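You operate a simulated robot arm through the tools that you are given. There is no shell and no other tool.

Carry out the task below with a simulated two-armed robot. There is one attempt and no reset: what you move stays moved.

TASK
Press sample can 72 until the display grades it, then slide it out.
Fine: can on the slide tray, tray IN, red lever DOWN; red lever UP before you slide it OUT; leave the can on the tray and the blue lever shut.

It is judged by the outcome, as a careful person would: the job done as asked, and still so three seconds after it is handed in. It fails if anything else is knocked over, pushed out of place, dropped, spilled or broken.

THE ROBOT
Two 7-joint arms with fingered hands on one trunk that stands fixed in place. Base frame: the origin is at the foot of the trunk, x ahead of it, y to its left, z up; the work surface is at about z = 0.78. Readings come in m, rad, newtons and seconds.
The left shoulder is at [0.052, 0.174, 1.093], the right one opposite. With the tool pointing down near the work surface each hand reaches from about 0.3 to 0.74 m from the base axis, measured 20 degrees to its own side. Payload 3.8 kg a hand.
The tool frame of a hand sits at the grasp point between the pads (the TCP): z along the fingers, y along the line on which they close. The tips reach 0.026 m beyond it. The gripper opens to 0.132 m; its body begins 0.073 m behind the TCP. The gripper is a hand of 3 fingers: y runs from the thumb to the fingers, the wrist lies at [0, 0, -0.224] in the tool frame, and closing takes about 1.5 s.
Orientation is told as [roll, pitch, yaw] about the base's x, y, z axes, in that order, counted from this pose: with the fingers straight down and closing along the base's y, the tool's x points along the base's -x, its y along +y and its z along -z.

THE INTERFACE
- The arms move only by the tool nudge_tool. It takes "left_steps", "right_steps" or both (then of equal length, played together; a hand with none holds still); each is a list of rows, each a list of 7 numbers: the opening, from 0 (shut) to 1 (fully open), then the shift along the base's x, y, z in units of 250 mm (1.0 is 250 mm), then the turn, a rotation vector about the base's x, y, z in units of 180 degrees (1.0 is 180 degrees). In form: [[grip, tx, ty, tz, rx, ry, rz], ...]. A call has 1 to 20 rows; each row is the pose to reach, as a shift and turn from the pose commanded when the call began. A call with a number of a shift or a turn outside -1 to 1 is refused whole. A row lasts 0.2 s, in which the tool goes at most 0.05 m and 0.15 rad; a call with a longer step from one row to the next is refused whole, and so is a gripper value outside its range. A pose out of reach is approached as far as the arm can. The call stops where the force on the tool passes 40 N (or 10 N more than at its start, if that is more) or the arm is blocked; 0.2 s more then pass. The fingers move at their own pace (about 0.108 m/s each) and stop on an object; they squeeze with about 24 N. The grip force told is the motor's: it shows also when the fingers shut on nothing. Time passes only in rows, and 0.2 s behind the last, so rows that repeat a pose let the fingers close. The reply holds the time, the measured pose of the TCP, the force on the tool along the base axes, the opening and the grip force, in the units named above and with some noise, with the torque about the TCP (base axes, N m) and any sound that the robot's microphone picked up, and new pictures: "views" is both (left out), scene, wrist or none (wrist: the cameras of the hands that moved).
- Cameras (640 x 400 px; columns grow to the right, rows downward): "scene" is now at [0.1727, 0.0055, 1.0206]; the picture's right is [0.21, -0.98, 0.00], its down [0.11, 0.02, -0.99] and it looks along [0.97, 0.21, 0.12] (base axes); focal length 214 px, centre (320, 200). "left" rides on the left gripper at [-0.061, 0.003, -0.092] in its tool frame; the picture's right is [-0.05, -1.00, 0.00], its down [0.83, -0.04, -0.55] and it looks along [0.55, -0.03, 0.83] (tool axes); focal length 230 px, centre (320, 200). "right" rides on the right gripper at [0.061, 0.003, -0.092] in its tool frame; the picture's right is [-0.05, 1.00, 0.00], its down [-0.83, -0.04, -0.55] and it looks along [-0.55, -0.03, 0.83] (tool axes); focal length 230 px, centre (320, 200).
- move_column(by): moves the trunk up (or, below 0, down) by that many m; the arms and the scene camera ride with it, the base frame stays. It gives what a move gives, with no picture.
- set_grasp(shape, hand): the hand has 3 fingers and takes this shape, open, in about a second: jaw (thumb against the fingers, like two jaws); tri (thumb and two fingers); tip (a fingertip pinch); poke (one finger out to press); point (the index stretched); flat (the hand flat); cup (the hand cupped); fist (a fist). The gripper value then closes the fingers along that shape, each until it touches; the sizes above hold for jaw. It gives what a move gives, with no picture.
- turn_head(pan, tilt): turns the head with the scene camera to pan (to the left, within 1.047 rad either way) and tilt (down, from -0.506 to 1.204), counted from straight ahead of the robot (the tilt from the chest, where the trunk bows). It gives what a move gives, and a new picture of the scene camera.
- locate(camera, pixels): for up to 12 pixels [column, row] of the newest picture of that camera ("zoom" is the newest enlarged one), the place [x, y, z] in the base frame of the surface seen there, good to about 0.002 m, but the place of the scene camera against the robot may be out by one fixed shift of up to 0.025 m in any direction. The clock stands still meanwhile.
- close_up(camera, box): a new picture of the part [left, top, right, bottom] of that camera's present view, enlarged. The clock stands still meanwhile.
- sign_off(): hands the job in; it is judged then, once.

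Open the grippers and draw the arms clear of the work before you hand the job in, unless the task says otherwise.

The tools are called after ">>>" by a JSON object that holds its "fn" and its "kwargs". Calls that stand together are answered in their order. nudge_tool: Moves the arms, as the interface text tells. Its arguments: {"type":"object","properties":{"left_steps":{"type":"array","items":{"type":"array","items":{"type":"number"}}},"right_steps":{"type":"array","items":{"type":"array","items":{"type":"number"}}},"views":{"type":"string","enum":["both","scene","wrist","none"]}},"required":[]} The other tools are called the same way: move_column (by) moves the trunk up or down; set_grasp (shape, hand) gives the hand a shape; turn_head (pan, tilt) turns the head that bears the scene camera; locate (camera, pixels) gives the place of the surface under pixels of a picture; close_up (camera, box) takes an enlarged picture of a part of a camera's view; sign_off () hands the job in.

At the start:

```text
t: 0.0
left_tool_pos: [0.2562, 0.1657, 1.281]
left_tcp_rot: [-0.001, 0.001, -0.002]
left_wrist_force: [0.6, 0.6, 0.2]
left_ft_torque: [0.01, 0.03, 0.02]
left_gripper_width: 0.1319
left_grip_force: 0.1
left_shape: jaw
right_tool_pos: [0.4903, -0.1318, 1.1533]
right_tcp_rot: [0.001, 0.0, -0.004]
right_wrist_force: [0.5, -0.2, 0.0]
right_ft_torque: [0.01, 0.02, 0.03]
right_gripper_width: 0.1318
right_grip_force: 0.0
right_shape: jaw
trunk travel left (down, up): [-0.4, 0.082]
head pan, tilt (commanded): [0.215, -0.117]
```

scene: 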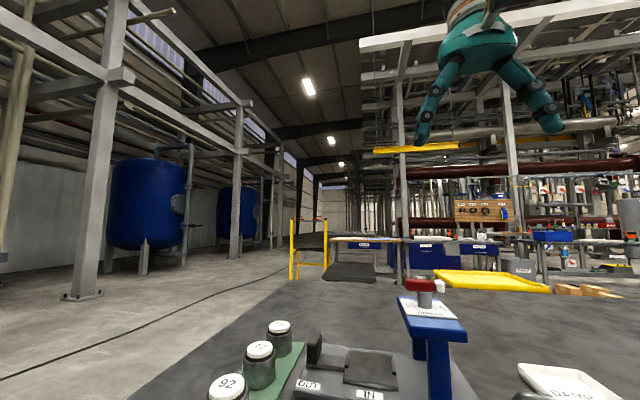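
right: 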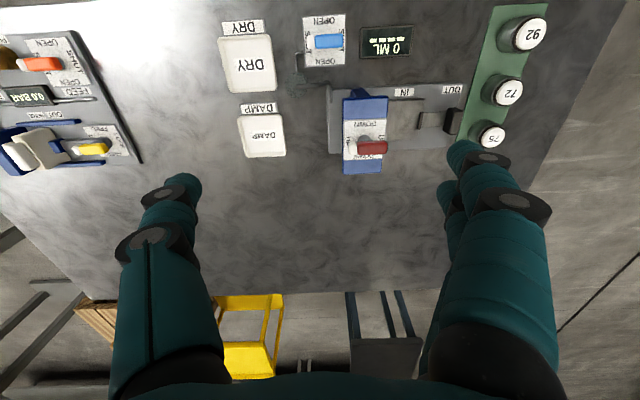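
left: 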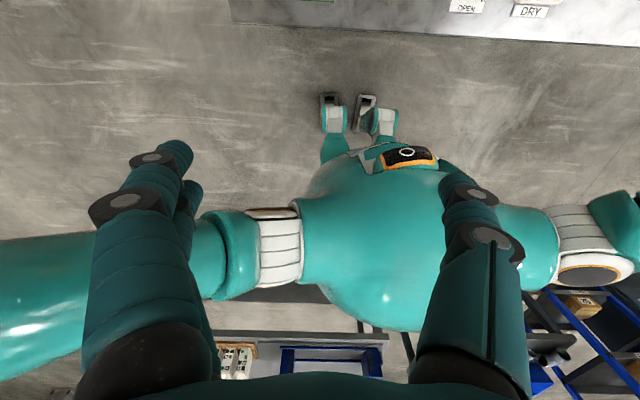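

The scene picture shows the rack of cans (lower left, 92 and others) and the press with a red lever near (420,285). I tilt the head down to see the work surface.

>>> {"fn": "turn_head", "kwargs": {"pan": 0.1, "tilt": 0.75}}

```text
t: 1.2
left_tool_pos: [0.2551, 0.165, 1.2813]
left_tcp_rot: [-0.003, -0.001, -0.001]
left_wrist_force: [-0.6, -0.7, 0.6]
left_ft_torque: [-0.02, -0.01, 0.03]
left_gripper_width: 0.1316
left_grip_force: 0.1
left_shape: jaw
right_tool_pos: [0.4897, -0.1315, 1.1532]
right_tcp_rot: [0.002, 0.001, -0.002]
right_wrist_force: [0.5, 0.2, -0.1]
right_ft_torque: [0.01, -0.02, 0.01]
right_gripper_width: 0.132
right_grip_force: 0.1
right_shape: jaw
trunk travel left (down, up): [-0.4, 0.082]
head pan, tilt (commanded): [0.099, 0.75]
```

scene: 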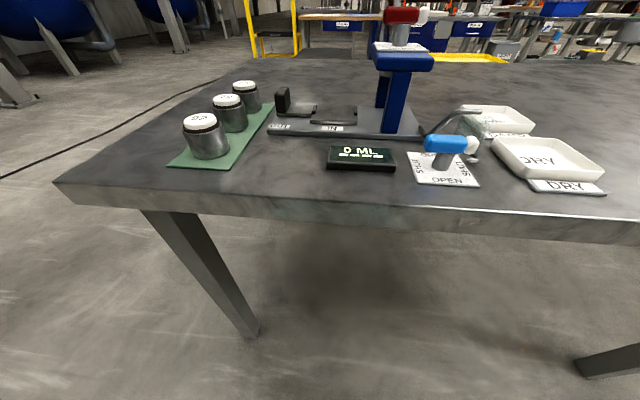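

The cans stand on the green mat at (205,135), (229,112), (246,95); the press is at (400,80). I take enlarged views.

>>> {"fn": "close_up", "kwargs": {"camera": "scene", "box": [160, 60, 320, 180]}}

>>> {"fn": "close_up", "kwargs": {"camera": "scene", "box": [320, 0, 480, 100]}}

>>> {"fn": "close_up", "kwargs": {"camera": "scene", "box": [250, 70, 490, 200]}}

>>> {"fn": "close_up", "kwargs": {"camera": "right", "box": [290, 0, 570, 180]}}

```text
3.33 times, centred on (240, 120) of scene
```

zoom: 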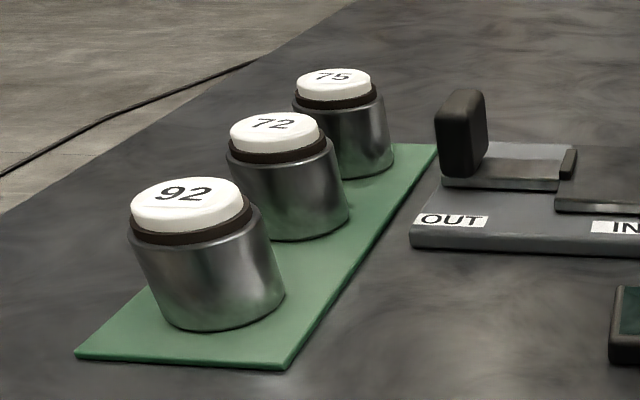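

```text
4.00 times, centred on (400, 50) of scene
```

zoom: 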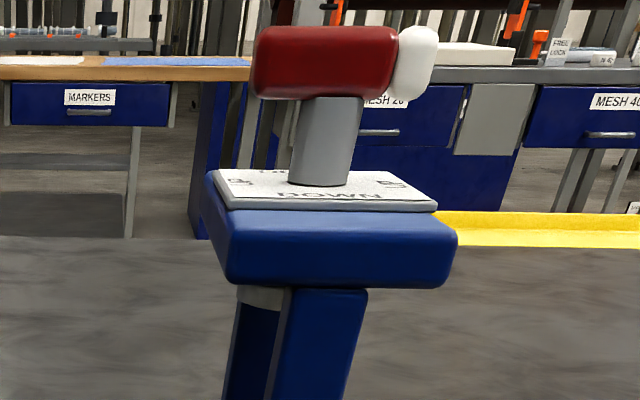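

```text
2.67 times, centred on (370, 135) of scene
```

zoom: 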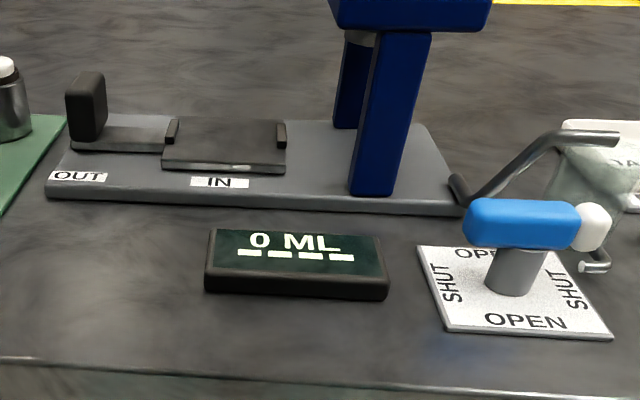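

```text
2.22 times, centred on (430, 90) of right
```

zoom: 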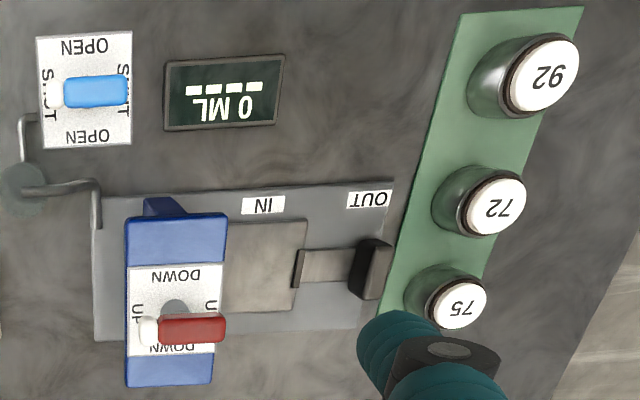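

The tray handle sits at OUT (right-wrist zoom (372,270)), with the tray plate at (265,265), and the red lever's white tip points to UP. I measure key points in the right wrist camera.

>>> {"fn": "locate", "kwargs": {"camera": "zoom", "pixels": [[545, 75], [493, 208], [458, 305], [372, 250], [265, 265], [300, 270], [190, 328], [150, 330], [265, 205], [368, 198], [100, 90], [225, 95]]}}

>>> {"fn": "locate", "kwargs": {"camera": "scene", "pixels": [[200, 121], [227, 100], [246, 84], [283, 91], [333, 112], [404, 15], [422, 15], [400, 55], [329, 129], [278, 128], [447, 142], [473, 146]]}}

```text
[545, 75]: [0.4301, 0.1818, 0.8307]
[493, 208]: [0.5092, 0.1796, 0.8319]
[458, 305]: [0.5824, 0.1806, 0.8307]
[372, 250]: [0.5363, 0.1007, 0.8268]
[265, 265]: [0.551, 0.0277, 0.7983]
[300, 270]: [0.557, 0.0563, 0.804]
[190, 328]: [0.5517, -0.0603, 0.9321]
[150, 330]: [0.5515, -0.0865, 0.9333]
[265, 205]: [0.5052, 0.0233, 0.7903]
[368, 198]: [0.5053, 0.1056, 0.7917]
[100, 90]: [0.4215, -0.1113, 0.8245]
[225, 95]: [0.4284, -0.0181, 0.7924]
```

```text
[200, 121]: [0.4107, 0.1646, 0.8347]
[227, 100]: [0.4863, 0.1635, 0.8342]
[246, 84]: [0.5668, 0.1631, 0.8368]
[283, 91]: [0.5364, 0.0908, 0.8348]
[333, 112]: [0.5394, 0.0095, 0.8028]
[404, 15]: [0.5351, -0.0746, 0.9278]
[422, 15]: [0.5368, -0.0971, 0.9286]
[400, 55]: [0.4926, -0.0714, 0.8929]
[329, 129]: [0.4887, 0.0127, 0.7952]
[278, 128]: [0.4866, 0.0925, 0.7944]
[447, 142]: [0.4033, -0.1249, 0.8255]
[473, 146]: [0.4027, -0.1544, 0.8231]
```

Scene camera is off by about [+0.019,+0.016,-0.003] against the wrist camera. I measure the press head, tray, and can outlines in the right wrist view.

>>> {"fn": "locate", "kwargs": {"camera": "zoom", "pixels": [[128, 225], [222, 225], [210, 378], [130, 380], [225, 300], [300, 220], [232, 225], [235, 305], [297, 305], [385, 240], [360, 290], [340, 265]]}}

>>> {"fn": "close_up", "kwargs": {"camera": "right", "box": [320, 70, 480, 170]}}

>>> {"fn": "close_up", "kwargs": {"camera": "right", "box": [450, 0, 570, 160]}}

```text
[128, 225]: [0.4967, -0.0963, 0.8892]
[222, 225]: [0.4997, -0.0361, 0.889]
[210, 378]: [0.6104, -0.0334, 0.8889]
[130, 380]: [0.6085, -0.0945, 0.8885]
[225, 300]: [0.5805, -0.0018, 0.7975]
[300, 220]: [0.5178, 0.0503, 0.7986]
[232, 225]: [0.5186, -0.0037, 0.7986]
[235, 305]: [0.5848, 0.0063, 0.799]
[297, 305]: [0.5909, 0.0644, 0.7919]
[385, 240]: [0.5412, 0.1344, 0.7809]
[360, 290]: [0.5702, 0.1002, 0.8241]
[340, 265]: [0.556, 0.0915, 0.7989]
```

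```text
4.00 times, centred on (400, 120) of right
```

zoom: 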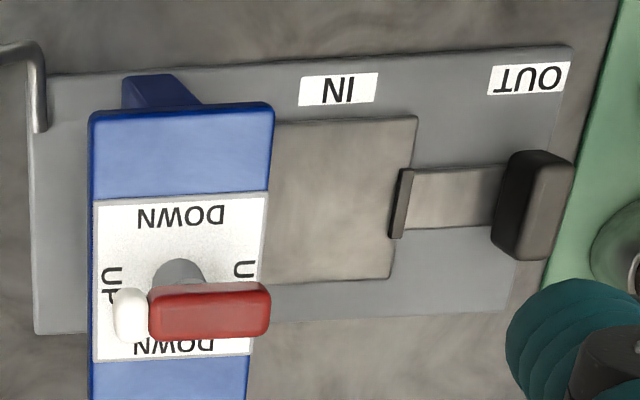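

```text
2.50 times, centred on (510, 80) of right
```

zoom: 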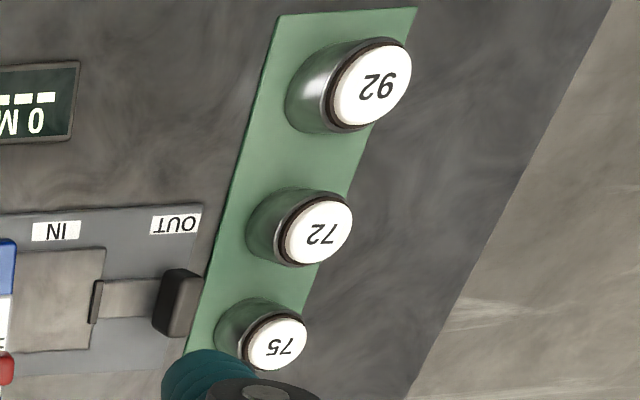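

The tray plate has small lips at each end as seen in the scene view. I locate them and the can edges in the scene camera.

>>> {"fn": "locate", "kwargs": {"camera": "scene", "pixels": [[355, 106], [314, 106], [316, 120], [355, 122], [355, 117], [380, 60], [430, 58], [392, 130], [215, 105], [244, 103], [230, 125], [278, 100]]}}

>>> {"fn": "close_up", "kwargs": {"camera": "scene", "box": [260, 75, 420, 145]}}

```text
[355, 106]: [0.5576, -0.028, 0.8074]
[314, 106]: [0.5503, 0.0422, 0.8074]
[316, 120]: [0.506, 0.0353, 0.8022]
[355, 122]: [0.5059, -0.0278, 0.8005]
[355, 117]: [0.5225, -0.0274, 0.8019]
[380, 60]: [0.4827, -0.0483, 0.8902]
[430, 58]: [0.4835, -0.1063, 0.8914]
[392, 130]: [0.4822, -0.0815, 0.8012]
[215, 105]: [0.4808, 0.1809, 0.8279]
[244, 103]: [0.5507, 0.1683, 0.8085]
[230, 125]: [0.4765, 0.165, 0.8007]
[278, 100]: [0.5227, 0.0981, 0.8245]
```

```text
4.00 times, centred on (340, 110) of scene
```

zoom: 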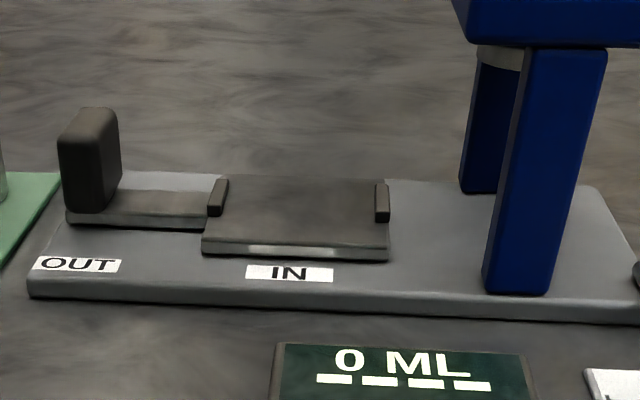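

Can 72 is at about (0.509, 0.18), the tray pocket between lips is centred near (0.554, 0.022), and the press axis near (0.554, -0.067). I bring the left hand over can 72 with a 30° lean so its camera looks straight down.

>>> {"fn": "nudge_tool", "kwargs": {"left_steps": [[1, 0.09, 0.006, -0.08, 0, -0.0167, 0], [1, 0.19, 0.012, -0.17, 0, -0.0333, 0], [1, 0.29, 0.018, -0.26, 0, -0.05, 0], [1, 0.38, 0.024, -0.35, 0, -0.0667, 0], [1, 0.48, 0.03, -0.44, 0, -0.0833, 0], [1, 0.57, 0.036, -0.53, 0, -0.1, 0], [1, 0.67, 0.042, -0.62, 0, -0.117, 0], [1, 0.76, 0.048, -0.71, 0, -0.133, 0], [1, 0.86, 0.054, -0.8, 0, -0.15, 0], [1, 0.94, 0.06, -0.884, 0, -0.1667, 0], [1, 0.94, 0.06, -0.884, 0, -0.1667, 0]], "views": "both"}}

```text
t: 3.6
left_tool_pos: [0.4894, 0.1795, 1.0623]
left_tcp_rot: [-0.001, -0.525, -0.003]
left_wrist_force: [0.2, -0.3, 0.2]
left_ft_torque: [-0.02, 0.03, -0.03]
left_gripper_width: 0.132
left_grip_force: 0.0
left_shape: jaw
right_tool_pos: [0.4894, -0.1311, 1.153]
right_tcp_rot: [-0.001, 0.001, -0.001]
right_wrist_force: [1.3, 0.3, -0.1]
right_ft_torque: [-0.02, -0.02, -0.02]
right_gripper_width: 0.1317
right_grip_force: 0.0
right_shape: jaw
trunk travel left (down, up): [-0.4, 0.082]
head pan, tilt (commanded): [0.099, 0.75]
```

scene: 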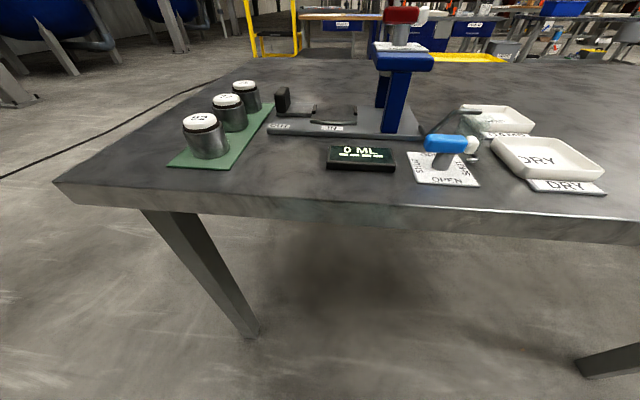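
left: 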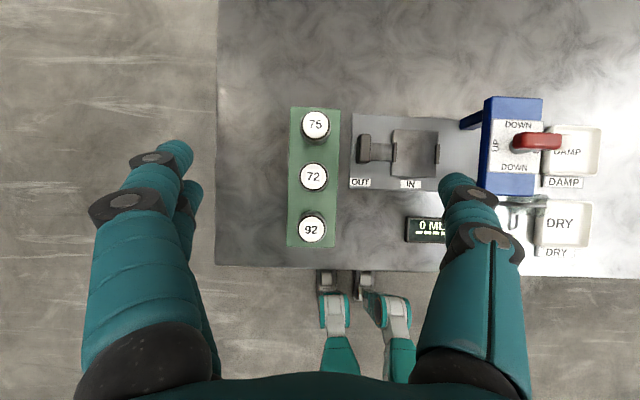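

The left camera now looks straight down: can 72 at (313,176), tray at (413,153), handle (364,147), press head (510,145). I enlarge and measure.

>>> {"fn": "close_up", "kwargs": {"camera": "left", "box": [280, 90, 440, 190]}}

>>> {"fn": "locate", "kwargs": {"camera": "left", "pixels": [[312, 230], [313, 176], [315, 125], [365, 135], [413, 153], [392, 150], [436, 155], [415, 132], [412, 175], [515, 146], [543, 141], [513, 101]]}}

```text
4.00 times, centred on (360, 140) of left
```

zoom: 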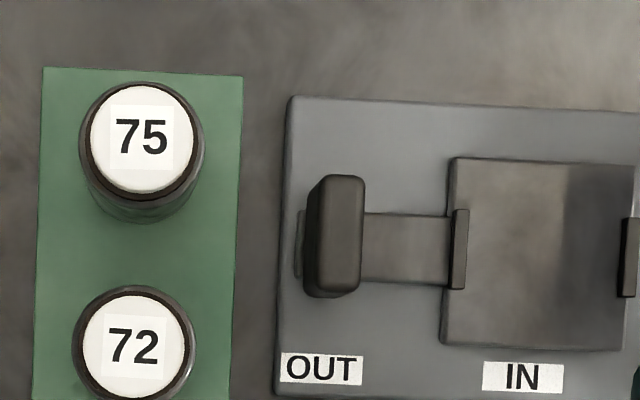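

```text
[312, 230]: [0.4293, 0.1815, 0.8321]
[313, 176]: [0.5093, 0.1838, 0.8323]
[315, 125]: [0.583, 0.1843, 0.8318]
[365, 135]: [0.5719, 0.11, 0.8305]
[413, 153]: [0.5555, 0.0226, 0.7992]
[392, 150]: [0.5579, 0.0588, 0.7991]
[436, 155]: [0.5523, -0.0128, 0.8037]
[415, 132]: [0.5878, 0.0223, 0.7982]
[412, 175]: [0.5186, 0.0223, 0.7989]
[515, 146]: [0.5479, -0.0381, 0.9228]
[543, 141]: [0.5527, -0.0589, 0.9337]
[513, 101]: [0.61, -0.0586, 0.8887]
```

I refine with the enlarged view: can 72 rim, the two lips at (459,250) and (628,257), and the handle block.

>>> {"fn": "locate", "kwargs": {"camera": "zoom", "pixels": [[134, 347], [82, 347], [186, 347], [134, 290], [459, 250], [628, 257], [463, 215], [456, 285], [345, 180], [335, 290], [312, 235], [362, 235]]}}

>>> {"fn": "close_up", "kwargs": {"camera": "left", "box": [460, 80, 620, 200]}}

```text
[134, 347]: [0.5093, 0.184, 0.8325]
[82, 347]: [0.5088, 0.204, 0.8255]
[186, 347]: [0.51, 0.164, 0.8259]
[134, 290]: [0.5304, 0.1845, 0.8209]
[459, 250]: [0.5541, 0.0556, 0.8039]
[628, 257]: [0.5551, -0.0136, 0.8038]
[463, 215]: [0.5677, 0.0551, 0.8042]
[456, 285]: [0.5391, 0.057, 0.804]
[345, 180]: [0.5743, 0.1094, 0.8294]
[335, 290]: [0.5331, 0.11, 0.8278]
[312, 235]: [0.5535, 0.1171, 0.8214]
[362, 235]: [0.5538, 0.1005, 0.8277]
```

```text
3.33 times, centred on (540, 140) of left
```

zoom: 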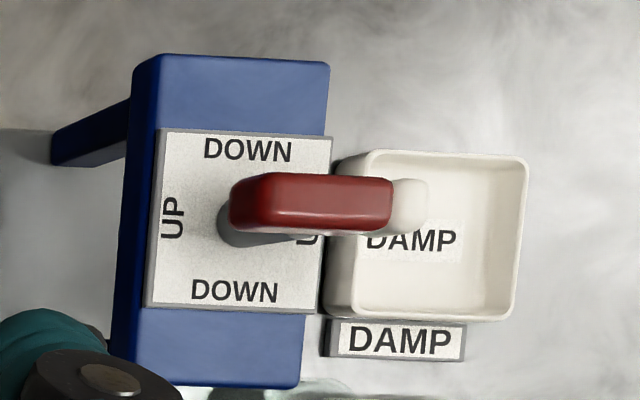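

Can 72 is centred at about (0.509, 0.183), radius ~0.0235, top z 0.832; pocket centre at (0.554, 0.021). I descend to above can 72 with the hand partly open and a lean of 20°.

>>> {"fn": "nudge_tool", "kwargs": {"left_steps": [[0.65, 0.02, 0.003, -0.13, 0, 0.014, 0], [0.65, 0.04, 0.006, -0.26, 0, 0.028, 0], [0.65, 0.06, 0.009, -0.39, 0, 0.042, 0], [0.65, 0.078, 0.012, -0.52, 0, 0.0556, 0], [0.65, 0.078, 0.012, -0.52, 0, 0.0556, 0]], "views": "both"}}

```text
t: 4.8
left_tool_pos: [0.5088, 0.1823, 0.9307]
left_tcp_rot: [-0.001, -0.349, -0.002]
left_wrist_force: [-0.3, -0.5, -0.4]
left_ft_torque: [0.0, -0.01, 0.0]
left_gripper_width: 0.0862
left_grip_force: 0.1
left_shape: jaw
right_tool_pos: [0.4902, -0.1314, 1.1521]
right_tcp_rot: [0.0, 0.0, -0.002]
right_wrist_force: [-0.4, 0.2, -0.2]
right_ft_torque: [0.04, -0.04, -0.02]
right_gripper_width: 0.1321
right_grip_force: 0.1
right_shape: jaw
trunk travel left (down, up): [-0.4, 0.082]
head pan, tilt (commanded): [0.099, 0.75]
```

scene: 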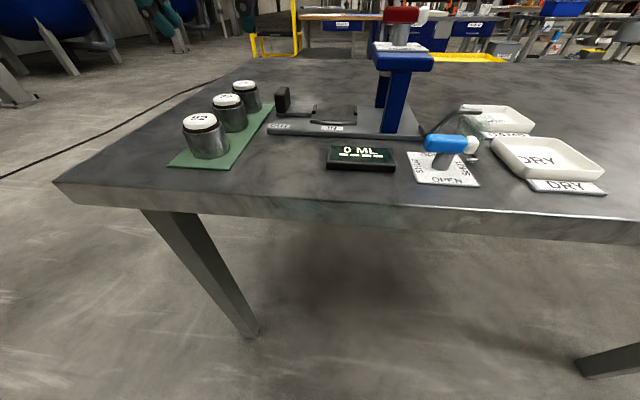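
left: 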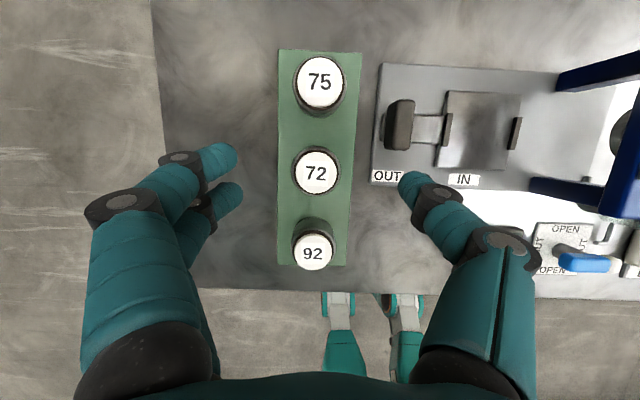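

Fingertips straddle can 72 at (316,172): thumb tip at (412,183), fingers at (225,160). I re-measure the can from here.

>>> {"fn": "locate", "kwargs": {"camera": "left", "pixels": [[316, 172], [296, 172], [337, 172], [316, 152], [316, 192], [313, 252], [319, 82]]}}

>>> {"fn": "close_up", "kwargs": {"camera": "left", "box": [190, 100, 450, 280]}}

```text
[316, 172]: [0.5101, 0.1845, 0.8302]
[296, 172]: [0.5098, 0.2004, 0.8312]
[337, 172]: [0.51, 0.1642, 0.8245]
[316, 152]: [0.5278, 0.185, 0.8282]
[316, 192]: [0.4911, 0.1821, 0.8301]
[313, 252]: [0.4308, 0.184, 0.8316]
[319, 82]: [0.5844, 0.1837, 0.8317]
```

```text
2.22 times, centred on (320, 190) of left
```

zoom: 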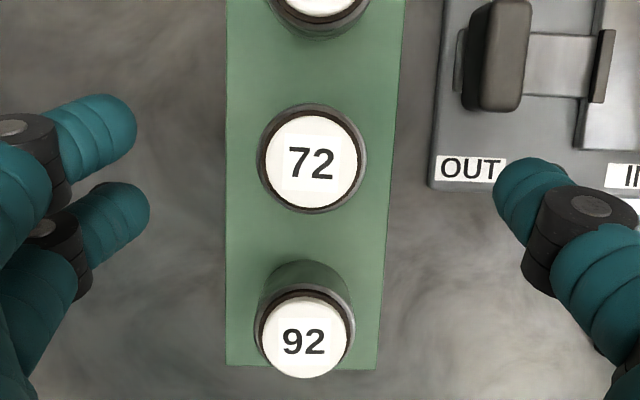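

Can 72 centre is (0.510, 0.1835), aligned with the hand. I descend to z≈0.819 still open.

>>> {"fn": "nudge_tool", "kwargs": {"left_steps": [[0.65, 0.003, 0.003, -0.1, 0, 0, 0], [0.65, 0.003, 0.003, -0.2, 0, 0, 0], [0.65, 0.003, 0.003, -0.3, 0, 0, 0], [0.65, 0.003, 0.003, -0.38, 0, 0, 0], [0.65, 0.003, 0.003, -0.444, 0, 0, 0]], "views": "both"}}

```text
t: 6.0
left_tool_pos: [0.5094, 0.1833, 0.8186]
left_tcp_rot: [-0.001, -0.35, -0.001]
left_wrist_force: [-0.3, -0.8, 0.4]
left_ft_torque: [0.0, 0.0, 0.01]
left_gripper_width: 0.086
left_grip_force: 0.1
left_shape: jaw
right_tool_pos: [0.4898, -0.1313, 1.1536]
right_tcp_rot: [0.001, 0.001, -0.002]
right_wrist_force: [0.5, -0.3, 0.6]
right_ft_torque: [0.03, 0.03, 0.01]
right_gripper_width: 0.1321
right_grip_force: 0.0
right_shape: jaw
trunk travel left (down, up): [-0.4, 0.082]
head pan, tilt (commanded): [0.099, 0.75]
```

scene: 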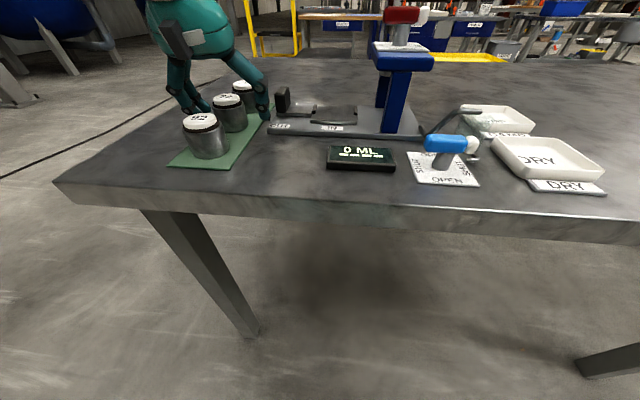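
left: 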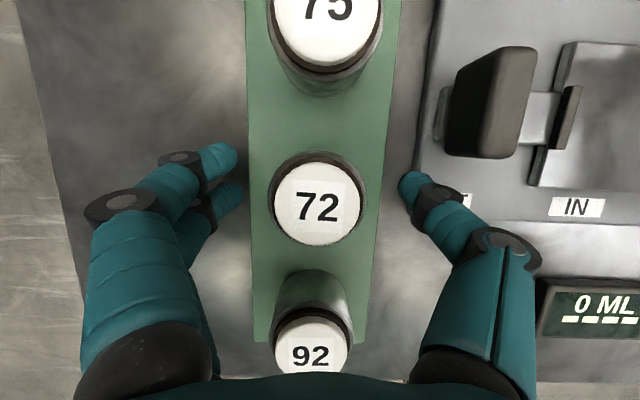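

Fingertips flank can 72 (thumb at (405,185), fingers at (235,165)), neighbours clear. I close the hand.

>>> {"fn": "nudge_tool", "kwargs": {"left_steps": [[0.4, 0, 0, 0, 0, 0, 0], [0.3, 0, 0, 0, 0, 0, 0], [0.2, 0, 0, 0, 0, 0, 0], [0.1, 0, 0, 0, 0, 0, 0], [0.0, 0, 0, 0, 0, 0, 0], [0.0, 0, 0, 0, 0, 0, 0], [0.0, 0, 0, 0, 0, 0, 0]], "views": "both"}}

```text
t: 7.6
left_tool_pos: [0.5098, 0.183, 0.8182]
left_tcp_rot: [-0.002, -0.35, -0.002]
left_wrist_force: [0.4, -0.4, 0.1]
left_ft_torque: [-0.04, -0.03, -0.01]
left_gripper_width: 0.0371
left_grip_force: 24.2
left_shape: jaw
right_tool_pos: [0.4897, -0.1315, 1.1516]
right_tcp_rot: [-0.002, 0.0, -0.002]
right_wrist_force: [-0.1, -0.6, -0.2]
right_ft_torque: [0.02, 0.0, 0.03]
right_gripper_width: 0.1317
right_grip_force: 0.0
right_shape: jaw
trunk travel left (down, up): [-0.4, 0.082]
head pan, tilt (commanded): [0.099, 0.75]
```

scene: 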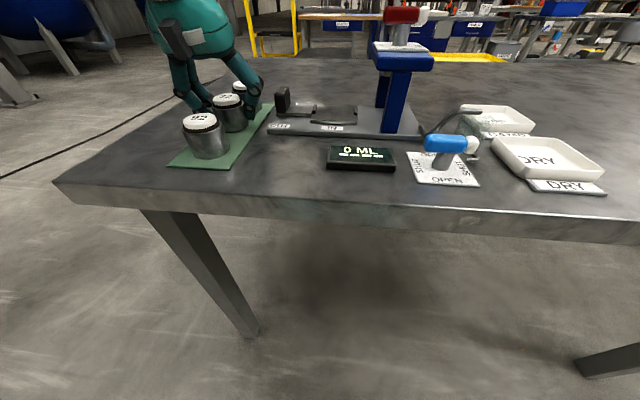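
left: 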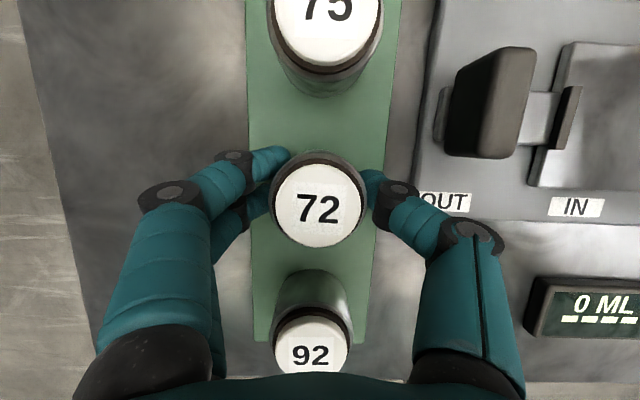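

Gripped at 24 N. I lift gently by 0.08 m and check.

>>> {"fn": "nudge_tool", "kwargs": {"left_steps": [[0, 0, 0, 0.04, 0, 0, 0], [0, 0, 0, 0.1, 0, 0, 0], [0, 0, 0, 0.2, 0, 0, 0], [0, 0, 0, 0.32, 0, 0, 0], [0, 0, 0, 0.36, 0, 0, 0]], "views": "both"}}

```text
t: 8.8
left_tool_pos: [0.5112, 0.1839, 0.9084]
left_tcp_rot: [-0.003, -0.348, -0.001]
left_wrist_force: [-0.5, 0.1, -1.4]
left_ft_torque: [-0.01, 0.02, 0.01]
left_gripper_width: 0.0374
left_grip_force: 23.6
left_shape: jaw
right_tool_pos: [0.4893, -0.132, 1.1533]
right_tcp_rot: [0.001, 0.0, -0.001]
right_wrist_force: [0.5, 0.5, 0.4]
right_ft_torque: [0.0, -0.03, 0.03]
right_gripper_width: 0.132
right_grip_force: 0.0
right_shape: jaw
trunk travel left (down, up): [-0.4, 0.082]
head pan, tilt (commanded): [0.099, 0.75]
```

scene: 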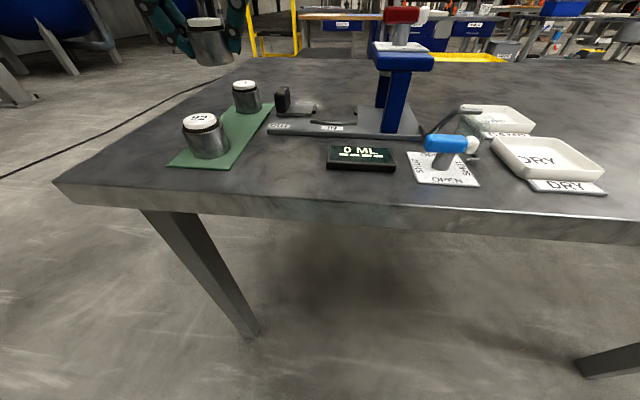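
left: 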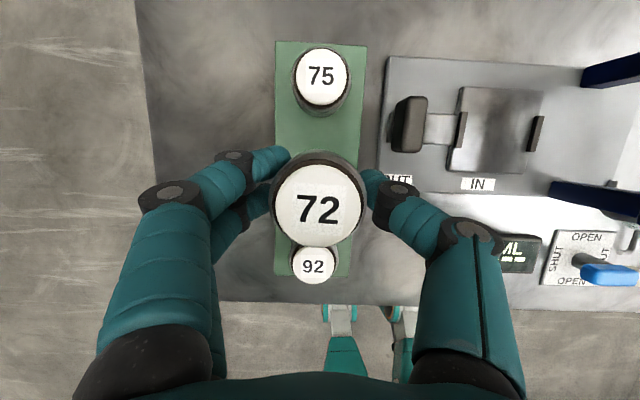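

The can is lifted cleanly. I measure its lid points to learn its offset and levelness in the hand.

>>> {"fn": "locate", "kwargs": {"camera": "left", "pixels": [[318, 208], [285, 208], [352, 208], [318, 175], [318, 238], [318, 158]]}}

>>> {"fn": "close_up", "kwargs": {"camera": "scene", "box": [130, 0, 290, 100]}}

```text
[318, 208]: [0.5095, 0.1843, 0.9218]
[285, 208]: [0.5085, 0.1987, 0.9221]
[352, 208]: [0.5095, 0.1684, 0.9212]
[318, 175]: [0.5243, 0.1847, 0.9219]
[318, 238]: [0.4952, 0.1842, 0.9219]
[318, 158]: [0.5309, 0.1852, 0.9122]
```

```text
4.00 times, centred on (210, 50) of scene
```

zoom: 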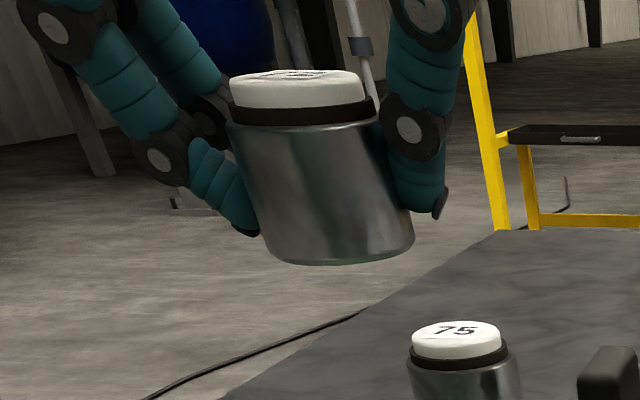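

The can is level: lid at z 0.9218, so its bottom is about 0.036 below the TCP. I turn the hand −90° about z while raising it a bit, so it will lean from the +y side away from the press.

>>> {"fn": "nudge_tool", "kwargs": {"left_steps": [[0, 0.01, -0.006, 0.04, 0, 0, -0.04], [0, 0.02, -0.012, 0.08, 0, 0, -0.08], [0, 0.03, -0.018, 0.12, 0, 0, -0.12], [0, 0.04, -0.024, 0.16, 0, 0, -0.16], [0, 0.05, -0.03, 0.2, 0, 0, -0.2], [0, 0.06, -0.036, 0.24, 0, 0, -0.24], [0, 0.07, -0.042, 0.28, 0, 0, -0.28], [0, 0.08, -0.048, 0.28, 0, 0, -0.32], [0, 0.09, -0.054, 0.28, 0, 0, -0.36], [0, 0.1, -0.06, 0.28, 0, 0, -0.4], [0, 0.11, -0.066, 0.28, 0, 0, -0.44], [0, 0.12, -0.072, 0.28, 0, 0, -0.48], [0, 0.12, -0.08, 0.28, 0, 0, -0.5], [0, 0.12, -0.08, 0.28, 0, 0, -0.5]], "views": "both"}}

>>> {"fn": "turn_head", "kwargs": {"pan": 0.2, "tilt": 0.4}}

```text
t: 11.8
left_tool_pos: [0.5406, 0.1642, 0.9783]
left_tcp_rot: [-0.002, -0.351, -1.576]
left_wrist_force: [0.3, 0.4, -1.4]
left_ft_torque: [-0.02, -0.01, 0.02]
left_gripper_width: 0.0369
left_grip_force: 23.7
left_shape: jaw
right_tool_pos: [0.4904, -0.1323, 1.1528]
right_tcp_rot: [-0.002, 0.0, -0.001]
right_wrist_force: [-0.2, 0.7, 0.8]
right_ft_torque: [0.02, 0.01, -0.02]
right_gripper_width: 0.1318
right_grip_force: 0.0
right_shape: jaw
trunk travel left (down, up): [-0.4, 0.082]
head pan, tilt (commanded): [0.099, 0.75]
```

scene: 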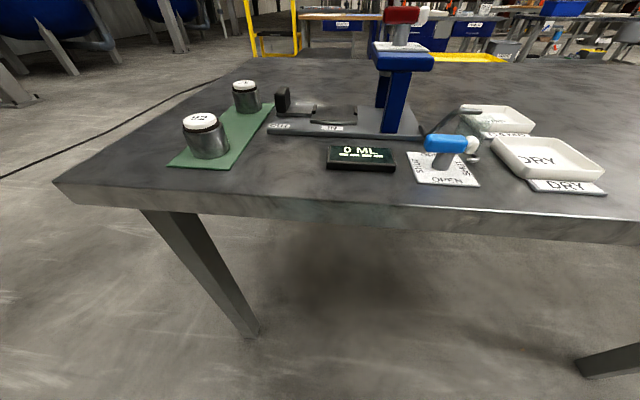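
left: 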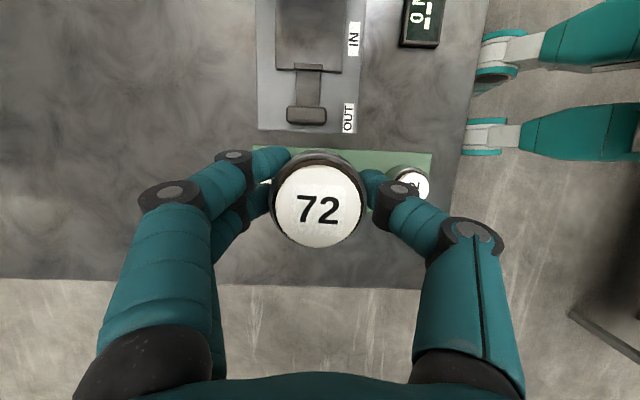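

```text
t: 12.6
left_tool_pos: [0.541, 0.1633, 0.9793]
left_tcp_rot: [-0.002, -0.35, -1.571]
left_wrist_force: [0.5, 0.7, -1.4]
left_ft_torque: [-0.01, 0.01, 0.02]
left_gripper_width: 0.0371
left_grip_force: 23.9
left_shape: jaw
right_tool_pos: [0.4887, -0.1309, 1.1522]
right_tcp_rot: [0.001, 0.0, -0.002]
right_wrist_force: [-0.9, -0.3, 0.0]
right_ft_torque: [0.0, 0.0, 0.03]
right_gripper_width: 0.1321
right_grip_force: 0.0
right_shape: jaw
trunk travel left (down, up): [-0.4, 0.082]
head pan, tilt (commanded): [0.201, 0.4]
```

scene: 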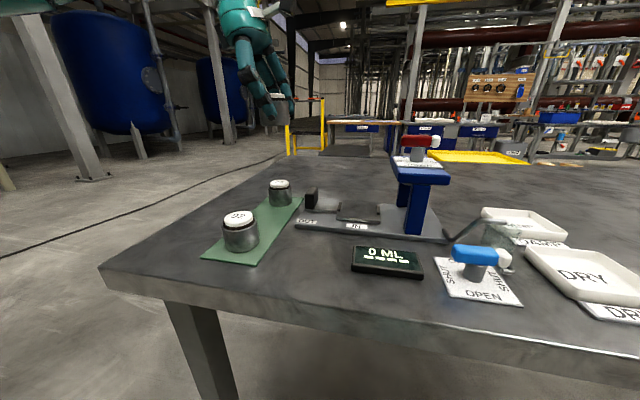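

The hand with the can shows at (262,80). I enlarge it to see how far the hand bodies protrude, and tilt the head a bit up for a better look.

>>> {"fn": "turn_head", "kwargs": {"pan": 0.2, "tilt": 0.15}}

>>> {"fn": "close_up", "kwargs": {"camera": "scene", "box": [180, 50, 340, 190]}}

```text
t: 13.4
left_tool_pos: [0.5409, 0.1638, 0.9775]
left_tcp_rot: [-0.002, -0.349, -1.573]
left_wrist_force: [0.5, 0.9, -1.3]
left_ft_torque: [-0.02, 0.0, 0.02]
left_gripper_width: 0.0371
left_grip_force: 23.3
left_shape: jaw
right_tool_pos: [0.4902, -0.1318, 1.152]
right_tcp_rot: [0.0, -0.001, -0.002]
right_wrist_force: [0.4, 0.4, 0.2]
right_ft_torque: [-0.02, -0.01, 0.0]
right_gripper_width: 0.132
right_grip_force: 0.2
right_shape: jaw
trunk travel left (down, up): [-0.4, 0.082]
head pan, tilt (commanded): [0.201, 0.15]
```

scene: 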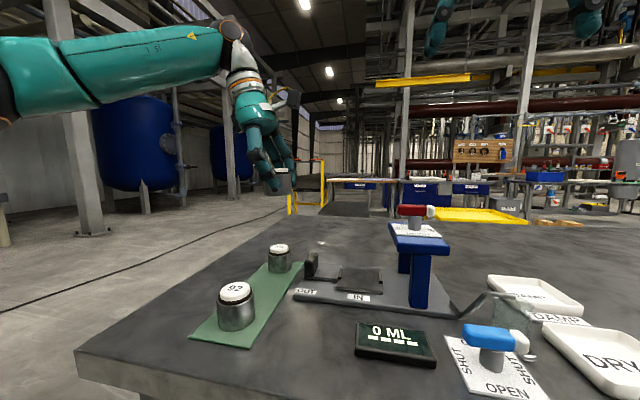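

```text
2.86 times, centred on (260, 120) of scene
```

zoom: 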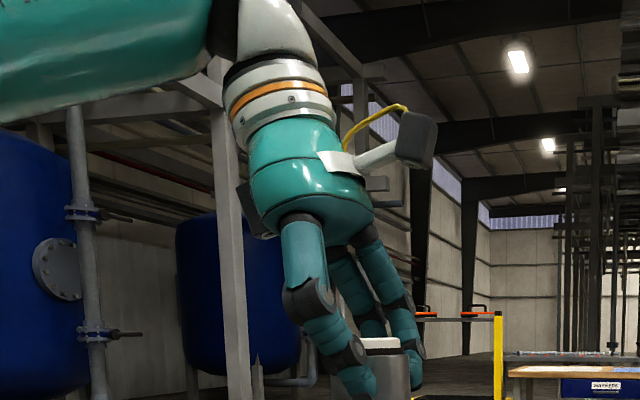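

A camera body protrudes from the hand toward −y (zoom (415,140)). I measure where it is relative to the TCP.

>>> {"fn": "locate", "kwargs": {"camera": "zoom", "pixels": [[415, 120], [433, 140], [415, 165], [430, 125], [375, 155], [380, 340], [410, 370], [335, 205], [370, 220], [355, 245], [355, 377]]}}

>>> {"fn": "locate", "kwargs": {"camera": "scene", "pixels": [[401, 210], [436, 211], [391, 230], [446, 245], [415, 222]]}}

```text
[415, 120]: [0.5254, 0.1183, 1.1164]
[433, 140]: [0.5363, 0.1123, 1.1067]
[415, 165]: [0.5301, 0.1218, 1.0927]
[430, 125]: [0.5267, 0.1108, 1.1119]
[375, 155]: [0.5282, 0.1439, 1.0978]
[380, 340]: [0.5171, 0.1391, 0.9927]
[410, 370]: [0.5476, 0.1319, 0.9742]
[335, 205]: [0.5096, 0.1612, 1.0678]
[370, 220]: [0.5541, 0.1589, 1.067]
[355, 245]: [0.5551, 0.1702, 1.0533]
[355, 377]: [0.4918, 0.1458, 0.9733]
```

```text
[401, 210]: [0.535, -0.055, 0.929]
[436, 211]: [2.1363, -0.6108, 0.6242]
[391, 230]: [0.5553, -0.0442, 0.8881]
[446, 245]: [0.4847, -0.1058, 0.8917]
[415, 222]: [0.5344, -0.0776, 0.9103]
```

The camera box reaches about 0.042 m to −y of the TCP at 0.11–0.14 m above it, which clears the lever end (y≈−0.039, top z≈0.935). I carry the can to above the tray at z≈0.90.

>>> {"fn": "nudge_tool", "kwargs": {"left_steps": [[0, 0.01, -0.1, -0.03, 0, 0, 0], [0, 0.02, -0.2, -0.06, 0, 0, 0], [0, 0.03, -0.3, -0.1, 0, 0, 0], [0, 0.04, -0.4, -0.16, 0, 0, 0], [0, 0.05, -0.5, -0.22, 0, 0, 0], [0, 0.05, -0.566, -0.28, 0, 0, 0], [0, 0.05, -0.566, -0.316, 0, 0, 0], [0, 0.05, -0.566, -0.316, 0, 0, 0]], "views": "both"}}

>>> {"fn": "turn_head", "kwargs": {"pan": 0.1, "tilt": 0.5}}

```text
t: 15.2
left_tool_pos: [0.5535, 0.0215, 0.9023]
left_tcp_rot: [-0.003, -0.348, -1.573]
left_wrist_force: [0.3, 0.5, -0.6]
left_ft_torque: [0.0, 0.03, 0.01]
left_gripper_width: 0.0372
left_grip_force: 24.0
left_shape: jaw
right_tool_pos: [0.4902, -0.1313, 1.1519]
right_tcp_rot: [0.0, 0.0, -0.003]
right_wrist_force: [0.6, -0.6, 0.0]
right_ft_torque: [0.03, 0.0, 0.01]
right_gripper_width: 0.132
right_grip_force: 0.1
right_shape: jaw
trunk travel left (down, up): [-0.4, 0.082]
head pan, tilt (commanded): [0.201, 0.15]
```

scene: 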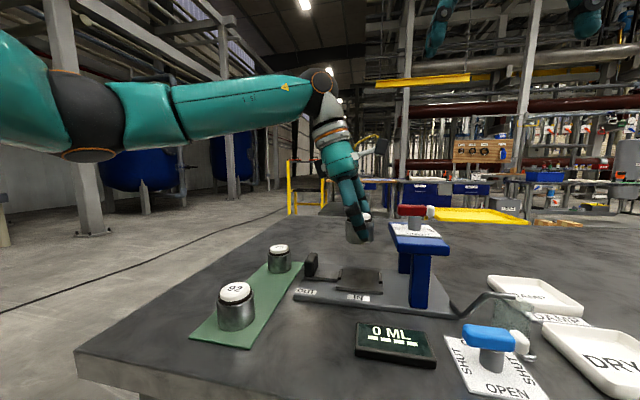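
left: 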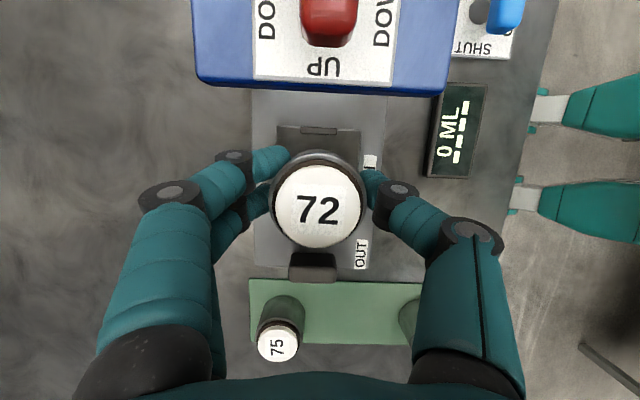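

```text
t: 16.0
left_tool_pos: [0.5537, 0.0237, 0.9014]
left_tcp_rot: [-0.002, -0.351, -1.571]
left_wrist_force: [-0.1, 0.2, -1.7]
left_ft_torque: [0.01, -0.01, -0.01]
left_gripper_width: 0.037
left_grip_force: 23.9
left_shape: jaw
right_tool_pos: [0.4888, -0.1313, 1.1519]
right_tcp_rot: [0.001, 0.001, -0.002]
right_wrist_force: [-0.8, 1.1, -0.3]
right_ft_torque: [0.02, 0.01, -0.02]
right_gripper_width: 0.1321
right_grip_force: 0.0
right_shape: jaw
trunk travel left (down, up): [-0.4, 0.082]
head pan, tilt (commanded): [0.099, 0.499]
```

scene: 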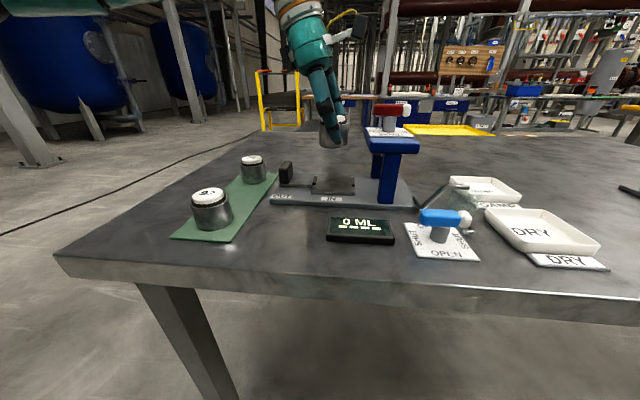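

The can hangs above the tray; far lip visible at (318,131), handle at (313,268). I verify alignment of the lid and tray.

>>> {"fn": "locate", "kwargs": {"camera": "left", "pixels": [[318, 208], [285, 208], [352, 208], [318, 175], [318, 238], [318, 131], [305, 131], [335, 131], [279, 140], [359, 140]]}}

>>> {"fn": "close_up", "kwargs": {"camera": "scene", "box": [260, 80, 420, 210]}}

```text
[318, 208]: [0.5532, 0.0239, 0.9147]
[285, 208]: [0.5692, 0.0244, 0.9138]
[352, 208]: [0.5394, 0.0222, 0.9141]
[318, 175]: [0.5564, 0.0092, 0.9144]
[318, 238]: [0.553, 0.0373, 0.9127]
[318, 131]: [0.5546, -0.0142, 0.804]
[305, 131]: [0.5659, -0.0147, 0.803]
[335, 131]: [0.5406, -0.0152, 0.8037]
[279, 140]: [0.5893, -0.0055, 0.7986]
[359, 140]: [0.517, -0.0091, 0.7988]
```

```text
3.08 times, centred on (340, 145) of scene
```

zoom: 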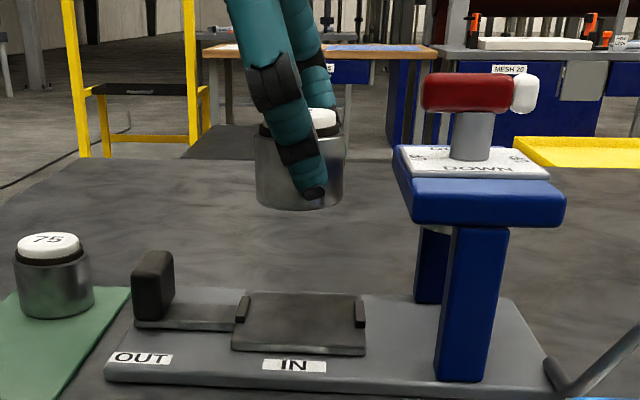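

Can centre is (0.554, 0.0235) over pocket centre (0.5535, 0.021). I lower by 0.062 m to just above the tray surface.

>>> {"fn": "nudge_tool", "kwargs": {"left_steps": [[0, 0, -0.004, -0.06, 0, 0, 0], [0, 0, -0.006, -0.12, 0, 0, 0], [0, 0, -0.006, -0.18, 0, 0, 0], [0, 0, -0.006, -0.22, 0, 0, 0], [0, 0, -0.006, -0.248, 0, 0, 0], [0, 0, -0.006, -0.248, 0, 0, 0]], "views": "both"}}

```text
t: 17.4
left_tool_pos: [0.5528, 0.0204, 0.8367]
left_tcp_rot: [-0.001, -0.349, -1.573]
left_wrist_force: [-0.5, -0.4, -1.7]
left_ft_torque: [-0.01, -0.05, -0.04]
left_gripper_width: 0.0367
left_grip_force: 24.0
left_shape: jaw
right_tool_pos: [0.4902, -0.1329, 1.1532]
right_tcp_rot: [0.0, -0.001, -0.001]
right_wrist_force: [0.3, -0.4, -0.6]
right_ft_torque: [-0.02, 0.01, -0.02]
right_gripper_width: 0.1317
right_grip_force: 0.0
right_shape: jaw
trunk travel left (down, up): [-0.4, 0.082]
head pan, tilt (commanded): [0.099, 0.499]
```

scene: 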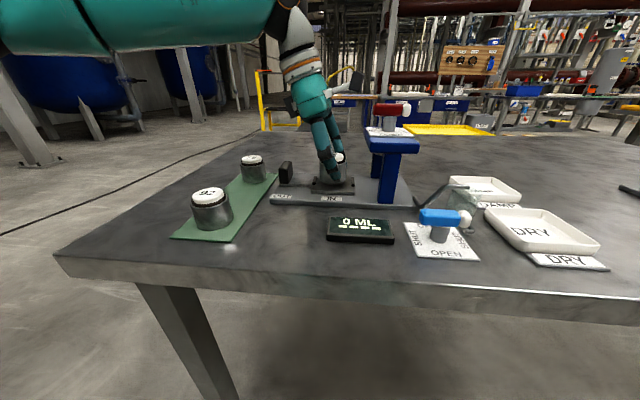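
left: 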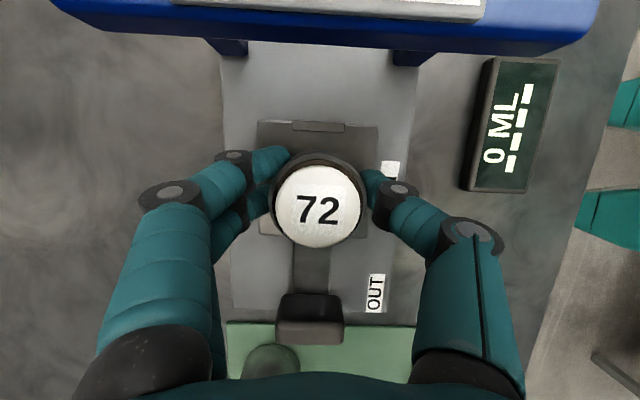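

No contact yet (force −1.7 N vertical). I enlarge to check the gap below the can.

>>> {"fn": "close_up", "kwargs": {"camera": "scene", "box": [270, 130, 400, 215]}}

>>> {"fn": "locate", "kwargs": {"camera": "left", "pixels": [[318, 208], [318, 126], [318, 175], [318, 240], [290, 208], [347, 208]]}}

```text
4.71 times, centred on (335, 172) of scene
```

zoom: 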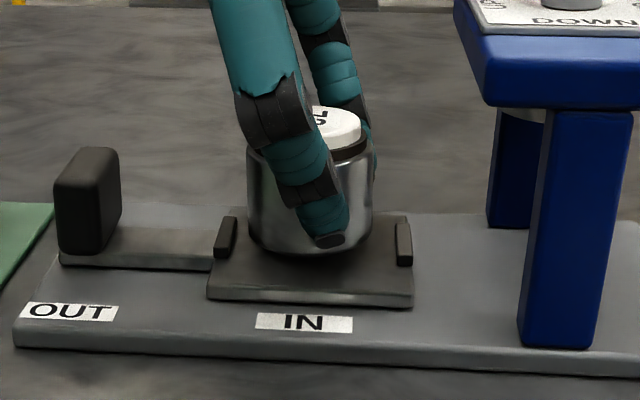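

```text
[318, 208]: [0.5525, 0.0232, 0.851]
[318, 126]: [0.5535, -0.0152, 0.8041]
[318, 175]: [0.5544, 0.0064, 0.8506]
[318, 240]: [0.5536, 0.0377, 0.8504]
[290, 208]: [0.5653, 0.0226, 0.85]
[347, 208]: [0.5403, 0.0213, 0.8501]
```

The lid is at 0.850, about 2 mm above resting height. I lower in 1 mm steps until contact.

>>> {"fn": "nudge_tool", "kwargs": {"left_steps": [[0, 0, 0, -0.004, 0, 0, 0], [0, 0, 0, -0.006, 0, 0, 0], [0, 0, 0, -0.008, 0, 0, 0], [0, 0, 0, -0.008, 0, 0, 0]], "views": "none"}}

```text
t: 18.4
left_tool_pos: [0.5532, 0.0207, 0.8351]
left_tcp_rot: [-0.001, -0.348, -1.573]
left_wrist_force: [0.5, -0.1, -1.0]
left_ft_torque: [0.0, -0.03, 0.0]
left_gripper_width: 0.037
left_grip_force: 24.1
left_shape: jaw
right_tool_pos: [0.4896, -0.1317, 1.1521]
right_tcp_rot: [0.0, 0.0, -0.001]
right_wrist_force: [-0.4, -0.6, -0.2]
right_ft_torque: [0.03, 0.02, 0.0]
right_gripper_width: 0.1319
right_grip_force: 0.1
right_shape: jaw
trunk travel left (down, up): [-0.4, 0.082]
head pan, tilt (commanded): [0.099, 0.499]
```

No contact yet (−1.0 N). I lower another 1.5 mm.

>>> {"fn": "nudge_tool", "kwargs": {"left_steps": [[0, 0, 0, -0.003, 0, 0, 0], [0, 0, 0, -0.006, 0, 0, 0], [0, 0, 0, -0.006, 0, 0, 0]], "views": "none"}}

```text
t: 19.2
left_tool_pos: [0.5533, 0.0205, 0.8333]
left_tcp_rot: [0.0, -0.35, -1.573]
left_wrist_force: [0.1, 0.2, -1.6]
left_ft_torque: [-0.01, 0.0, 0.02]
left_gripper_width: 0.0368
left_grip_force: 24.3
left_shape: jaw
right_tool_pos: [0.4906, -0.1319, 1.1516]
right_tcp_rot: [0.001, -0.001, -0.002]
right_wrist_force: [0.2, 0.2, 0.0]
right_ft_torque: [0.01, 0.02, 0.01]
right_gripper_width: 0.1318
right_grip_force: 0.1
right_shape: jaw
trunk travel left (down, up): [-0.4, 0.082]
head pan, tilt (commanded): [0.099, 0.499]
```

Still hanging (−1.6 N). I lower another 1.5 mm.

>>> {"fn": "nudge_tool", "kwargs": {"left_steps": [[0, 0, 0, -0.003, 0, 0, 0], [0, 0, 0, -0.006, 0, 0, 0], [0, 0, 0, -0.006, 0, 0, 0]], "views": "both"}}

>>> {"fn": "close_up", "kwargs": {"camera": "scene", "box": [270, 130, 400, 215]}}

>>> {"fn": "locate", "kwargs": {"camera": "left", "pixels": [[318, 208], [318, 175], [318, 240], [290, 208], [347, 208]]}}

```text
t: 20.0
left_tool_pos: [0.5536, 0.0202, 0.8324]
left_tcp_rot: [-0.001, -0.349, -1.573]
left_wrist_force: [-0.9, -0.9, 1.0]
left_ft_torque: [0.03, 0.0, -0.02]
left_gripper_width: 0.0371
left_grip_force: 24.2
left_shape: jaw
right_tool_pos: [0.489, -0.1318, 1.1525]
right_tcp_rot: [0.0, 0.001, -0.001]
right_wrist_force: [0.4, -0.1, -0.1]
right_ft_torque: [0.0, -0.05, -0.04]
right_gripper_width: 0.1319
right_grip_force: 0.0
right_shape: jaw
trunk travel left (down, up): [-0.4, 0.082]
head pan, tilt (commanded): [0.099, 0.499]
```

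scene: 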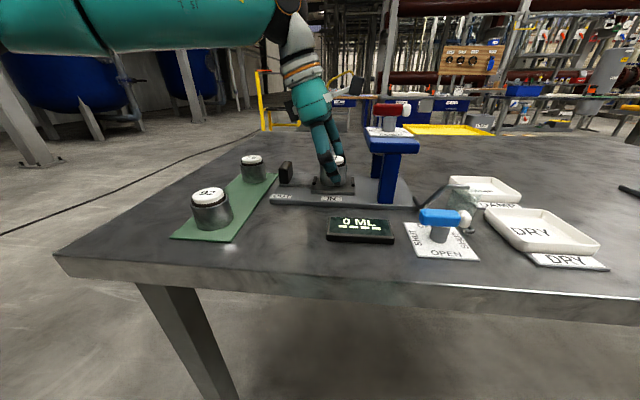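
left: 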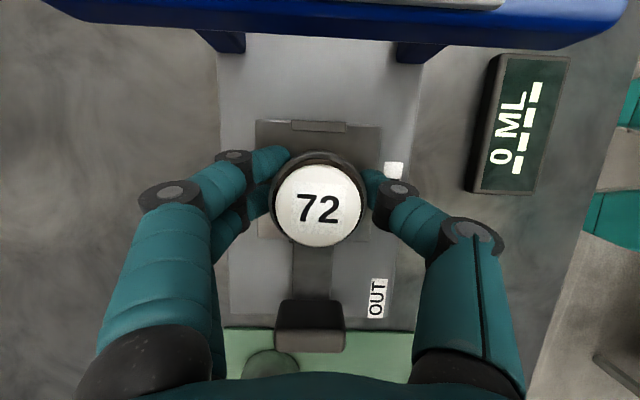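

```text
4.71 times, centred on (335, 172) of scene
```

zoom: 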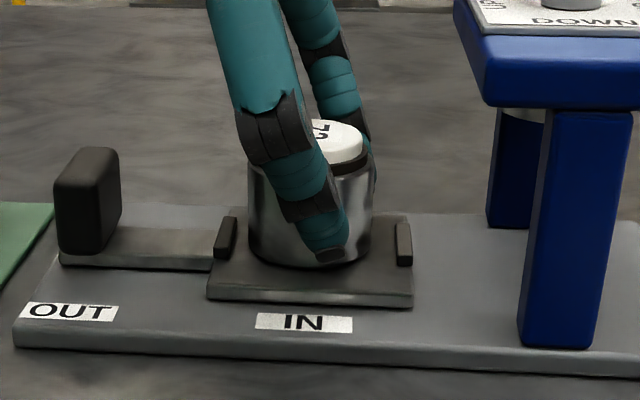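

```text
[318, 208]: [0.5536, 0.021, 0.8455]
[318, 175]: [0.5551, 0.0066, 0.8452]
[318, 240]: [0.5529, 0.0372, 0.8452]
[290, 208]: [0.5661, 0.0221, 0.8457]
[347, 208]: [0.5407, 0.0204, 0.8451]
```

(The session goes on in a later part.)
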